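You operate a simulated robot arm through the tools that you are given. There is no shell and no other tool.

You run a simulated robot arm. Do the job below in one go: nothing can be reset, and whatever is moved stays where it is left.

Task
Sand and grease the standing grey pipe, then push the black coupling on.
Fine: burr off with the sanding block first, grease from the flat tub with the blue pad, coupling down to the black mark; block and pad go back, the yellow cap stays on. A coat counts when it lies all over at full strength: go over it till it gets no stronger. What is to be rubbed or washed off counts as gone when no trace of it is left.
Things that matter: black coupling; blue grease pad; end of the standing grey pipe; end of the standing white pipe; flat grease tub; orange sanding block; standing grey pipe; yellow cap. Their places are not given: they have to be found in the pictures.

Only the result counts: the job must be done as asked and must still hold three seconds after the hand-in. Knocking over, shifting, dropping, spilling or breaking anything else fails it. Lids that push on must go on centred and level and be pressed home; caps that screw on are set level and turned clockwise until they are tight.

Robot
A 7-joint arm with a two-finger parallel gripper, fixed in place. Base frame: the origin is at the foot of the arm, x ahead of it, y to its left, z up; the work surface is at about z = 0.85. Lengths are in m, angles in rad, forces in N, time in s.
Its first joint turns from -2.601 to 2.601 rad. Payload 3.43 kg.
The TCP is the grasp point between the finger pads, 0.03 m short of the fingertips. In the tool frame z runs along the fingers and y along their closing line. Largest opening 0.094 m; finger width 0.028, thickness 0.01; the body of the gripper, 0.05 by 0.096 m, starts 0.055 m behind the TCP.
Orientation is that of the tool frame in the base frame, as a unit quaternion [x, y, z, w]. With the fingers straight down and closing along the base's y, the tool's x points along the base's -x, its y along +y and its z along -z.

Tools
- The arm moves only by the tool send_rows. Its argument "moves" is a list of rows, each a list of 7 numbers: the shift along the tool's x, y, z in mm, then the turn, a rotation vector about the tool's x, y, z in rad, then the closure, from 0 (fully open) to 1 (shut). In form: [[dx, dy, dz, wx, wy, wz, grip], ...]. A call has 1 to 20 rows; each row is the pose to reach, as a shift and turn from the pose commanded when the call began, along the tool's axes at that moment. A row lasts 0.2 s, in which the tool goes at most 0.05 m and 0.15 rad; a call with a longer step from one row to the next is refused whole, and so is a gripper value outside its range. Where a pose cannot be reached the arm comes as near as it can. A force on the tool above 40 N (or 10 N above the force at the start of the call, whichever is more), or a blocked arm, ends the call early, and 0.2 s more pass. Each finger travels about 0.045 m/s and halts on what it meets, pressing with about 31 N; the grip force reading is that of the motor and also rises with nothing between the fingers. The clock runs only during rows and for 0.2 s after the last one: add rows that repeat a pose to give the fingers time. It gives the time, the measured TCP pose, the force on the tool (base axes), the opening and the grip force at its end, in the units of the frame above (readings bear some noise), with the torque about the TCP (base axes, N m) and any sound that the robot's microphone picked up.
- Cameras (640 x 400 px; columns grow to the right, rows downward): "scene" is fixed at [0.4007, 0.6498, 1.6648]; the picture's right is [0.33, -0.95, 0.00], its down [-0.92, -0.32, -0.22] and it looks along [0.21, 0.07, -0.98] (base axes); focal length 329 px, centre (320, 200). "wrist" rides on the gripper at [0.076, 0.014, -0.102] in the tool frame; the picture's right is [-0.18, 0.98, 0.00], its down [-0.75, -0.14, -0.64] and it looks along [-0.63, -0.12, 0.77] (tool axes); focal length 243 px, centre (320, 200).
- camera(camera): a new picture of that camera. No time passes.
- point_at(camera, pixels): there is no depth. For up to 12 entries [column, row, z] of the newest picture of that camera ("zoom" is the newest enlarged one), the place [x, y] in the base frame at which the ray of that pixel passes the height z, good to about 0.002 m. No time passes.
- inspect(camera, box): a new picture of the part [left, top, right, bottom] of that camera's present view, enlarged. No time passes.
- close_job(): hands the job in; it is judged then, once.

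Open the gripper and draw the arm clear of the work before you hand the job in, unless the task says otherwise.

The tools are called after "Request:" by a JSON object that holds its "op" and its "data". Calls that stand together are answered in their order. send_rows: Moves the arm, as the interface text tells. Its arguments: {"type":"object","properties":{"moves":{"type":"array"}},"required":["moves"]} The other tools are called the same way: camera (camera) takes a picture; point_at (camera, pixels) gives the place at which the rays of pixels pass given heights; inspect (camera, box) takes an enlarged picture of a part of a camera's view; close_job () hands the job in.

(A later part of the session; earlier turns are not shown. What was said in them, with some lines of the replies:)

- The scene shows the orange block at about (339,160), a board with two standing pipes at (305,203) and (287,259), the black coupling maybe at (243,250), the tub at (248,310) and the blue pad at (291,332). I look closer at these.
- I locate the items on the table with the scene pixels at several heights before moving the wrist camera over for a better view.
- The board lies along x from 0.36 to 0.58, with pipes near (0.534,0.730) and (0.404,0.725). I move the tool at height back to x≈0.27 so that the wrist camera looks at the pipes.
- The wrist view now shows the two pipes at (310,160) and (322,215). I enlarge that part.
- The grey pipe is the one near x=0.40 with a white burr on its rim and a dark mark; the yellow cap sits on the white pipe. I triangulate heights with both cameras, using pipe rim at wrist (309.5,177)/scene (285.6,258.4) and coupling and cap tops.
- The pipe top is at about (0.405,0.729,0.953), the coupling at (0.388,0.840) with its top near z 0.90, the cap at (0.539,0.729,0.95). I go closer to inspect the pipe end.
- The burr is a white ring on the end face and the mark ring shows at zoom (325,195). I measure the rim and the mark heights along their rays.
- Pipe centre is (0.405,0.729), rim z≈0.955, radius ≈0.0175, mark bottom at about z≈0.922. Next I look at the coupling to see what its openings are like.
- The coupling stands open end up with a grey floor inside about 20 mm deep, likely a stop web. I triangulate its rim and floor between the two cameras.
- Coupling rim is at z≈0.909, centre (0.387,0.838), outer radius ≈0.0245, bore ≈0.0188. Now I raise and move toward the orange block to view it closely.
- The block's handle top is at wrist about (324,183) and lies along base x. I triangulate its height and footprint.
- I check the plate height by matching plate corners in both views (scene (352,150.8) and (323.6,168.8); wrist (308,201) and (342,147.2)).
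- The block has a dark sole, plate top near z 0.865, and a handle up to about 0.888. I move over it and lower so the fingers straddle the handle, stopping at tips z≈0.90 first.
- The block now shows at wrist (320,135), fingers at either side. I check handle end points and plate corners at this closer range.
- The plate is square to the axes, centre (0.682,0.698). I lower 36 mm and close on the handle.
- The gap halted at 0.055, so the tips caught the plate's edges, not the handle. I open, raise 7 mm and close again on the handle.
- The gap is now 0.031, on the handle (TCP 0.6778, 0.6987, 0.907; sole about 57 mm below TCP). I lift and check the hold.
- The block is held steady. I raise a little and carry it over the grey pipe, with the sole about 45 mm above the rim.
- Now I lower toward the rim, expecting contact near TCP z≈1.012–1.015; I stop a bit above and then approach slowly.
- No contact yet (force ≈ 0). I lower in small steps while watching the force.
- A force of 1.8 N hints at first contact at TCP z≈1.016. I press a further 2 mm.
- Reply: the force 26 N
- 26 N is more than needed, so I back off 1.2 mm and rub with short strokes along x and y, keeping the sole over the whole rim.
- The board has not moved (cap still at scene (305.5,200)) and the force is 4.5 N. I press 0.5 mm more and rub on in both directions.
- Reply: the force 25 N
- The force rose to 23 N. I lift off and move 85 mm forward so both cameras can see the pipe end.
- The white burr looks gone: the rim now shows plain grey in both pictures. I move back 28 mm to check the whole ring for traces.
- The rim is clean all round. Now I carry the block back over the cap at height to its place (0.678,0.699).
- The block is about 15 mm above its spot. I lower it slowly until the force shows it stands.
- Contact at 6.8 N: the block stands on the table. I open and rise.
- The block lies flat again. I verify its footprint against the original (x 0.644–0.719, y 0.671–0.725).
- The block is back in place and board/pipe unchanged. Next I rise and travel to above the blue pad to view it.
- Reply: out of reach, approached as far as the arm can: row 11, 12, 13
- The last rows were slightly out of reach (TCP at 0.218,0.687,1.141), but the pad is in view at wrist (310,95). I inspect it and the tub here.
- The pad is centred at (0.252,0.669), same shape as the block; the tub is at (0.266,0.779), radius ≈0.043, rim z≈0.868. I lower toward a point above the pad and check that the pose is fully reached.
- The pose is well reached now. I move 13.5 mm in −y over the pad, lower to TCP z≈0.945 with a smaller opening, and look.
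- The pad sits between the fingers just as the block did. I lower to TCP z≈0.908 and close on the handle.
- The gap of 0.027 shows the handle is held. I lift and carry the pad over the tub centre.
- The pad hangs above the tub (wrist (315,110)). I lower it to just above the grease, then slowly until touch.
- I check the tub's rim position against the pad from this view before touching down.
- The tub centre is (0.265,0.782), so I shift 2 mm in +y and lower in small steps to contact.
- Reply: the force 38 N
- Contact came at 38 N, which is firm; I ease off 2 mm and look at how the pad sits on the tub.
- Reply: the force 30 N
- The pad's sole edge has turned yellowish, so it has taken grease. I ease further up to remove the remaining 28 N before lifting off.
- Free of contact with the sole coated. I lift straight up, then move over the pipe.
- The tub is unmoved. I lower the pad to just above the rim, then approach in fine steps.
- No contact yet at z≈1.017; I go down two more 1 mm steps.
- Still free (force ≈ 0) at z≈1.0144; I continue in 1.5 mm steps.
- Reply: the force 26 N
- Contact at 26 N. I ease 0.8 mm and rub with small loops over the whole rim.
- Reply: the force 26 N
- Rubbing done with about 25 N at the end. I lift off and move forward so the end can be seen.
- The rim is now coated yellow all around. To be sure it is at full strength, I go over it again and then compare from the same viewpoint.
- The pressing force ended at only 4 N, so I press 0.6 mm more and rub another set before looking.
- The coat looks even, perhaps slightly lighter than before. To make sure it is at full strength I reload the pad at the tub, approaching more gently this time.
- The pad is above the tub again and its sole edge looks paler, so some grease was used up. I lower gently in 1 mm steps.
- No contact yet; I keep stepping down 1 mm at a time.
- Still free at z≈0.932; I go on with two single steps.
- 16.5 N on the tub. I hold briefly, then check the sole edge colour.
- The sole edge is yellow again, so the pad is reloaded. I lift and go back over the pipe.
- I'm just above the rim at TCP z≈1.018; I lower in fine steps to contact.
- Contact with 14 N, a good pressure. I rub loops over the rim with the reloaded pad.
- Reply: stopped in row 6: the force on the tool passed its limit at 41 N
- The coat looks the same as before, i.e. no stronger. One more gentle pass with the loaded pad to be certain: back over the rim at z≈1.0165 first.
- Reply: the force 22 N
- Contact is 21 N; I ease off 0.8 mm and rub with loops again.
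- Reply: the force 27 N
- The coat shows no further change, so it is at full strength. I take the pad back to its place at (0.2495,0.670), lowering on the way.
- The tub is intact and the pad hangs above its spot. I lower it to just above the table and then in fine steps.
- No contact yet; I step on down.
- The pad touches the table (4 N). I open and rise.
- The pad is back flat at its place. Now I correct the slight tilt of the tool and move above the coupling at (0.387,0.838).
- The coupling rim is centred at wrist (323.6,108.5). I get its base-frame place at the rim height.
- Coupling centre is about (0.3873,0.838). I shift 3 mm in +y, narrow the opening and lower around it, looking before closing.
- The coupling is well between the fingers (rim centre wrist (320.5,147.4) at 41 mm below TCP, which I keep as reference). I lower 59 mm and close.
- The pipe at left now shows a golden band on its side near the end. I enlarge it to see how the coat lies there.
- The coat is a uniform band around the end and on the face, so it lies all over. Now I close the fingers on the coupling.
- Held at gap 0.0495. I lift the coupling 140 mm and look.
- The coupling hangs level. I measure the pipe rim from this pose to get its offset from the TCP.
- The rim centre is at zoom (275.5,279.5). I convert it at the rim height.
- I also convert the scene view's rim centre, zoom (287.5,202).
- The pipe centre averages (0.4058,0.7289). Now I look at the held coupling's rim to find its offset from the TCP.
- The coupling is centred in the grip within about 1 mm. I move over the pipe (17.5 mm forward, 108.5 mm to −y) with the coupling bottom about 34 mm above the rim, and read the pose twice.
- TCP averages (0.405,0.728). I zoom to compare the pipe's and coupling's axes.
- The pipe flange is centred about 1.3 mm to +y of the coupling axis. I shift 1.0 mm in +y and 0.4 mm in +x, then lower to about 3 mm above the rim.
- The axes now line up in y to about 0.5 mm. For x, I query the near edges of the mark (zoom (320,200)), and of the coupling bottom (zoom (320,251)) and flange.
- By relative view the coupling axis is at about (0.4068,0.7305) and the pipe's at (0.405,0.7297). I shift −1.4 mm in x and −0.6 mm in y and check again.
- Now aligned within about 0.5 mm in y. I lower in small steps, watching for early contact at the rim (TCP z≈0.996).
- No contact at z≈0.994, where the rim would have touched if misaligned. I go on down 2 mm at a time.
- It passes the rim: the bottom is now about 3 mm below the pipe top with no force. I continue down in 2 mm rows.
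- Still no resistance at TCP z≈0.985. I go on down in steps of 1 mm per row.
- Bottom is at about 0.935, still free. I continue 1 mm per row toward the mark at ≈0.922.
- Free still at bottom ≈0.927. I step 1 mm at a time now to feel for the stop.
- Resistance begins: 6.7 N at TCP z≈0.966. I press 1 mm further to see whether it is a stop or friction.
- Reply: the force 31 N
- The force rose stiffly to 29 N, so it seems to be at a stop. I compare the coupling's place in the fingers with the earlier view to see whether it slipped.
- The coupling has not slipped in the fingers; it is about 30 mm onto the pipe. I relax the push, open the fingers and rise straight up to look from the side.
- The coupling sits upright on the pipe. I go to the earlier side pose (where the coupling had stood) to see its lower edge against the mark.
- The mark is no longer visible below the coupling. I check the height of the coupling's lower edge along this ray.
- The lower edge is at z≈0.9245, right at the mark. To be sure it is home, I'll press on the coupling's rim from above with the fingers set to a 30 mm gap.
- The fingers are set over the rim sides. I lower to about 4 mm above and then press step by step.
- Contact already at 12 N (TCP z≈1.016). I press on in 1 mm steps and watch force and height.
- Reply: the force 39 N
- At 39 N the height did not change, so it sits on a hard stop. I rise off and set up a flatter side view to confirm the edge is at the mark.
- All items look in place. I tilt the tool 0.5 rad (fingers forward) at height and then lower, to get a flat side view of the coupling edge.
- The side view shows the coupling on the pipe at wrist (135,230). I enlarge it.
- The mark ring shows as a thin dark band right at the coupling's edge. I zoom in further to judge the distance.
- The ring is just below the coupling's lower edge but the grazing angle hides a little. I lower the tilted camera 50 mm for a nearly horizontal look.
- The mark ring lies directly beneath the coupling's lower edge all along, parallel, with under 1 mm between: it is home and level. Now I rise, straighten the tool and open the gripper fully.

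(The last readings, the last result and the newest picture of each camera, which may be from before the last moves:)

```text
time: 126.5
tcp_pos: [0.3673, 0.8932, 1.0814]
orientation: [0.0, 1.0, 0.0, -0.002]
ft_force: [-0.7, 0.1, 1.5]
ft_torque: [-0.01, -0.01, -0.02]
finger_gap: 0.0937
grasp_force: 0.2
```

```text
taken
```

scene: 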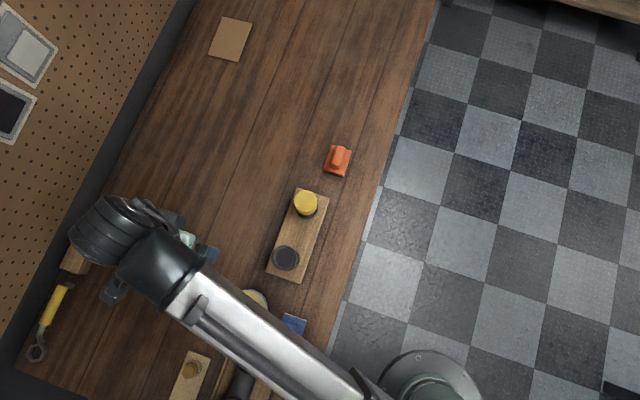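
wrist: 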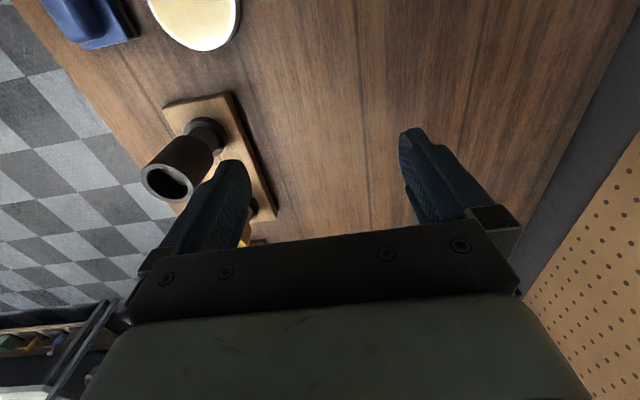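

Nothing else is disturbed. I take the arm up and away to near its start position for a last check of the whole scene.

Request:
{"op": "send_rows", "data": {"moves": [[0, 0, -45, 0, 0, 0, 0], [0, -10, -88, 0, 0, 0, 0], [-35, -30, -88, 0, 0, 0, 0], [-73, -51, -88, 0, 0, 0, 0], [-111, -72, -88, 0, 0, 0, 0], [-149, -93, -88, 0, 0, 0, 0], [-187, -114, -88, 0, 0, 0, 0], [-225, -135, -88, 0, 0, 0, 0], [-262, -152, -88, 0, 0, 0, 0], [-293, -161, -88, 0, 0, 0, 0], [-293, -161, -88, 0, 0, 0, 0]]}}

Request:
{"op": "camera", "data": {"camera": "scene"}}

Request:
{"op": "inspect", "data": {"camera": "scene", "box": [220, 170, 340, 290]}}

Request:
{"op": "inspect", "data": {"camera": "scene", "box": [210, 270, 330, 370]}}

```text
time: 128.9
tcp_pos: [0.659, 0.734, 1.171]
orientation: [0.0, 1.0, 0.001, 0.0]
ft_force: [-0.1, -0.3, 1.1]
ft_torque: [-0.01, -0.02, 0.01]
finger_gap: 0.0942
grasp_force: 0.1
```

```text
taken
```

scene: 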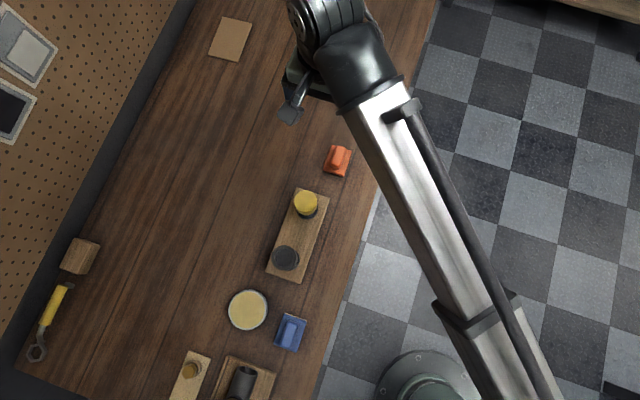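

```text
3.33 times, centred on (280, 230) of scene
```

zoom: 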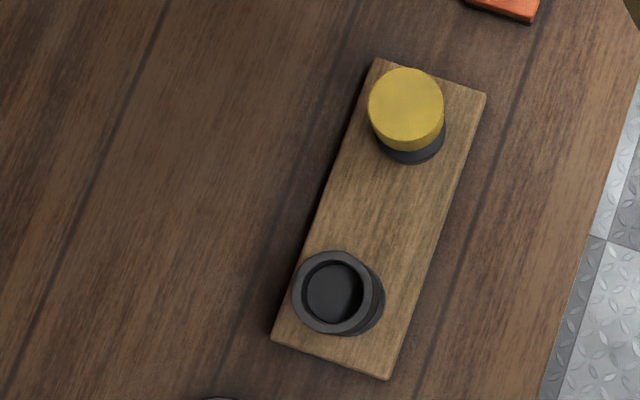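

```text
4.00 times, centred on (270, 320) of scene
```

zoom: 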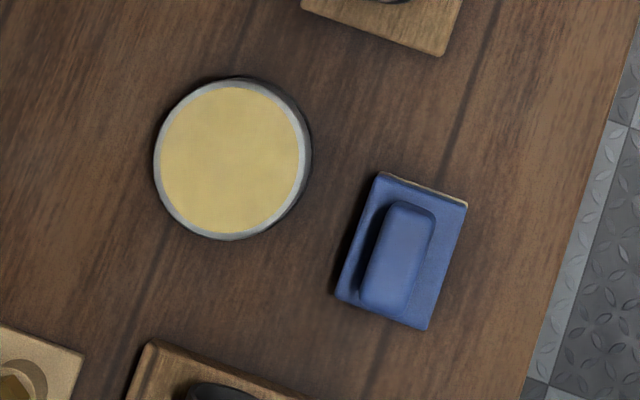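

The scene shows the tub, pad, block, board and yellow cap all in their original places. The coupling stands on the grey pipe down to the mark, the gripper is open and the arm is clear, so I hand in.

Request:
{"op": "close_job", "data": {}}

```text
The job is handed in.
```

I sanded and greased the grey pipe, pushed the black coupling on down to the black mark, and handed the job in. I don't know yet how it was judged.

- **Sanding:** the white burr is gone, and the rim looked clean all the way round before I greased it.
- **Grease:** I loaded the pad at the tub twice. The coat covers the whole end evenly, and the last two passes made no visible difference. I judged full strength by its colour in the pictures.
- **Coupling:** it is level and stops just above the mark, with less than about 1 mm between them. A 39 N push from above did not move it any further, so I took that as fully on.
- **Everything else:** the sanding block and pad are back where they started, and the yellow cap is still on. The tub and the pipe board have not moved.

The gripper is open and the arm is clear of the work.
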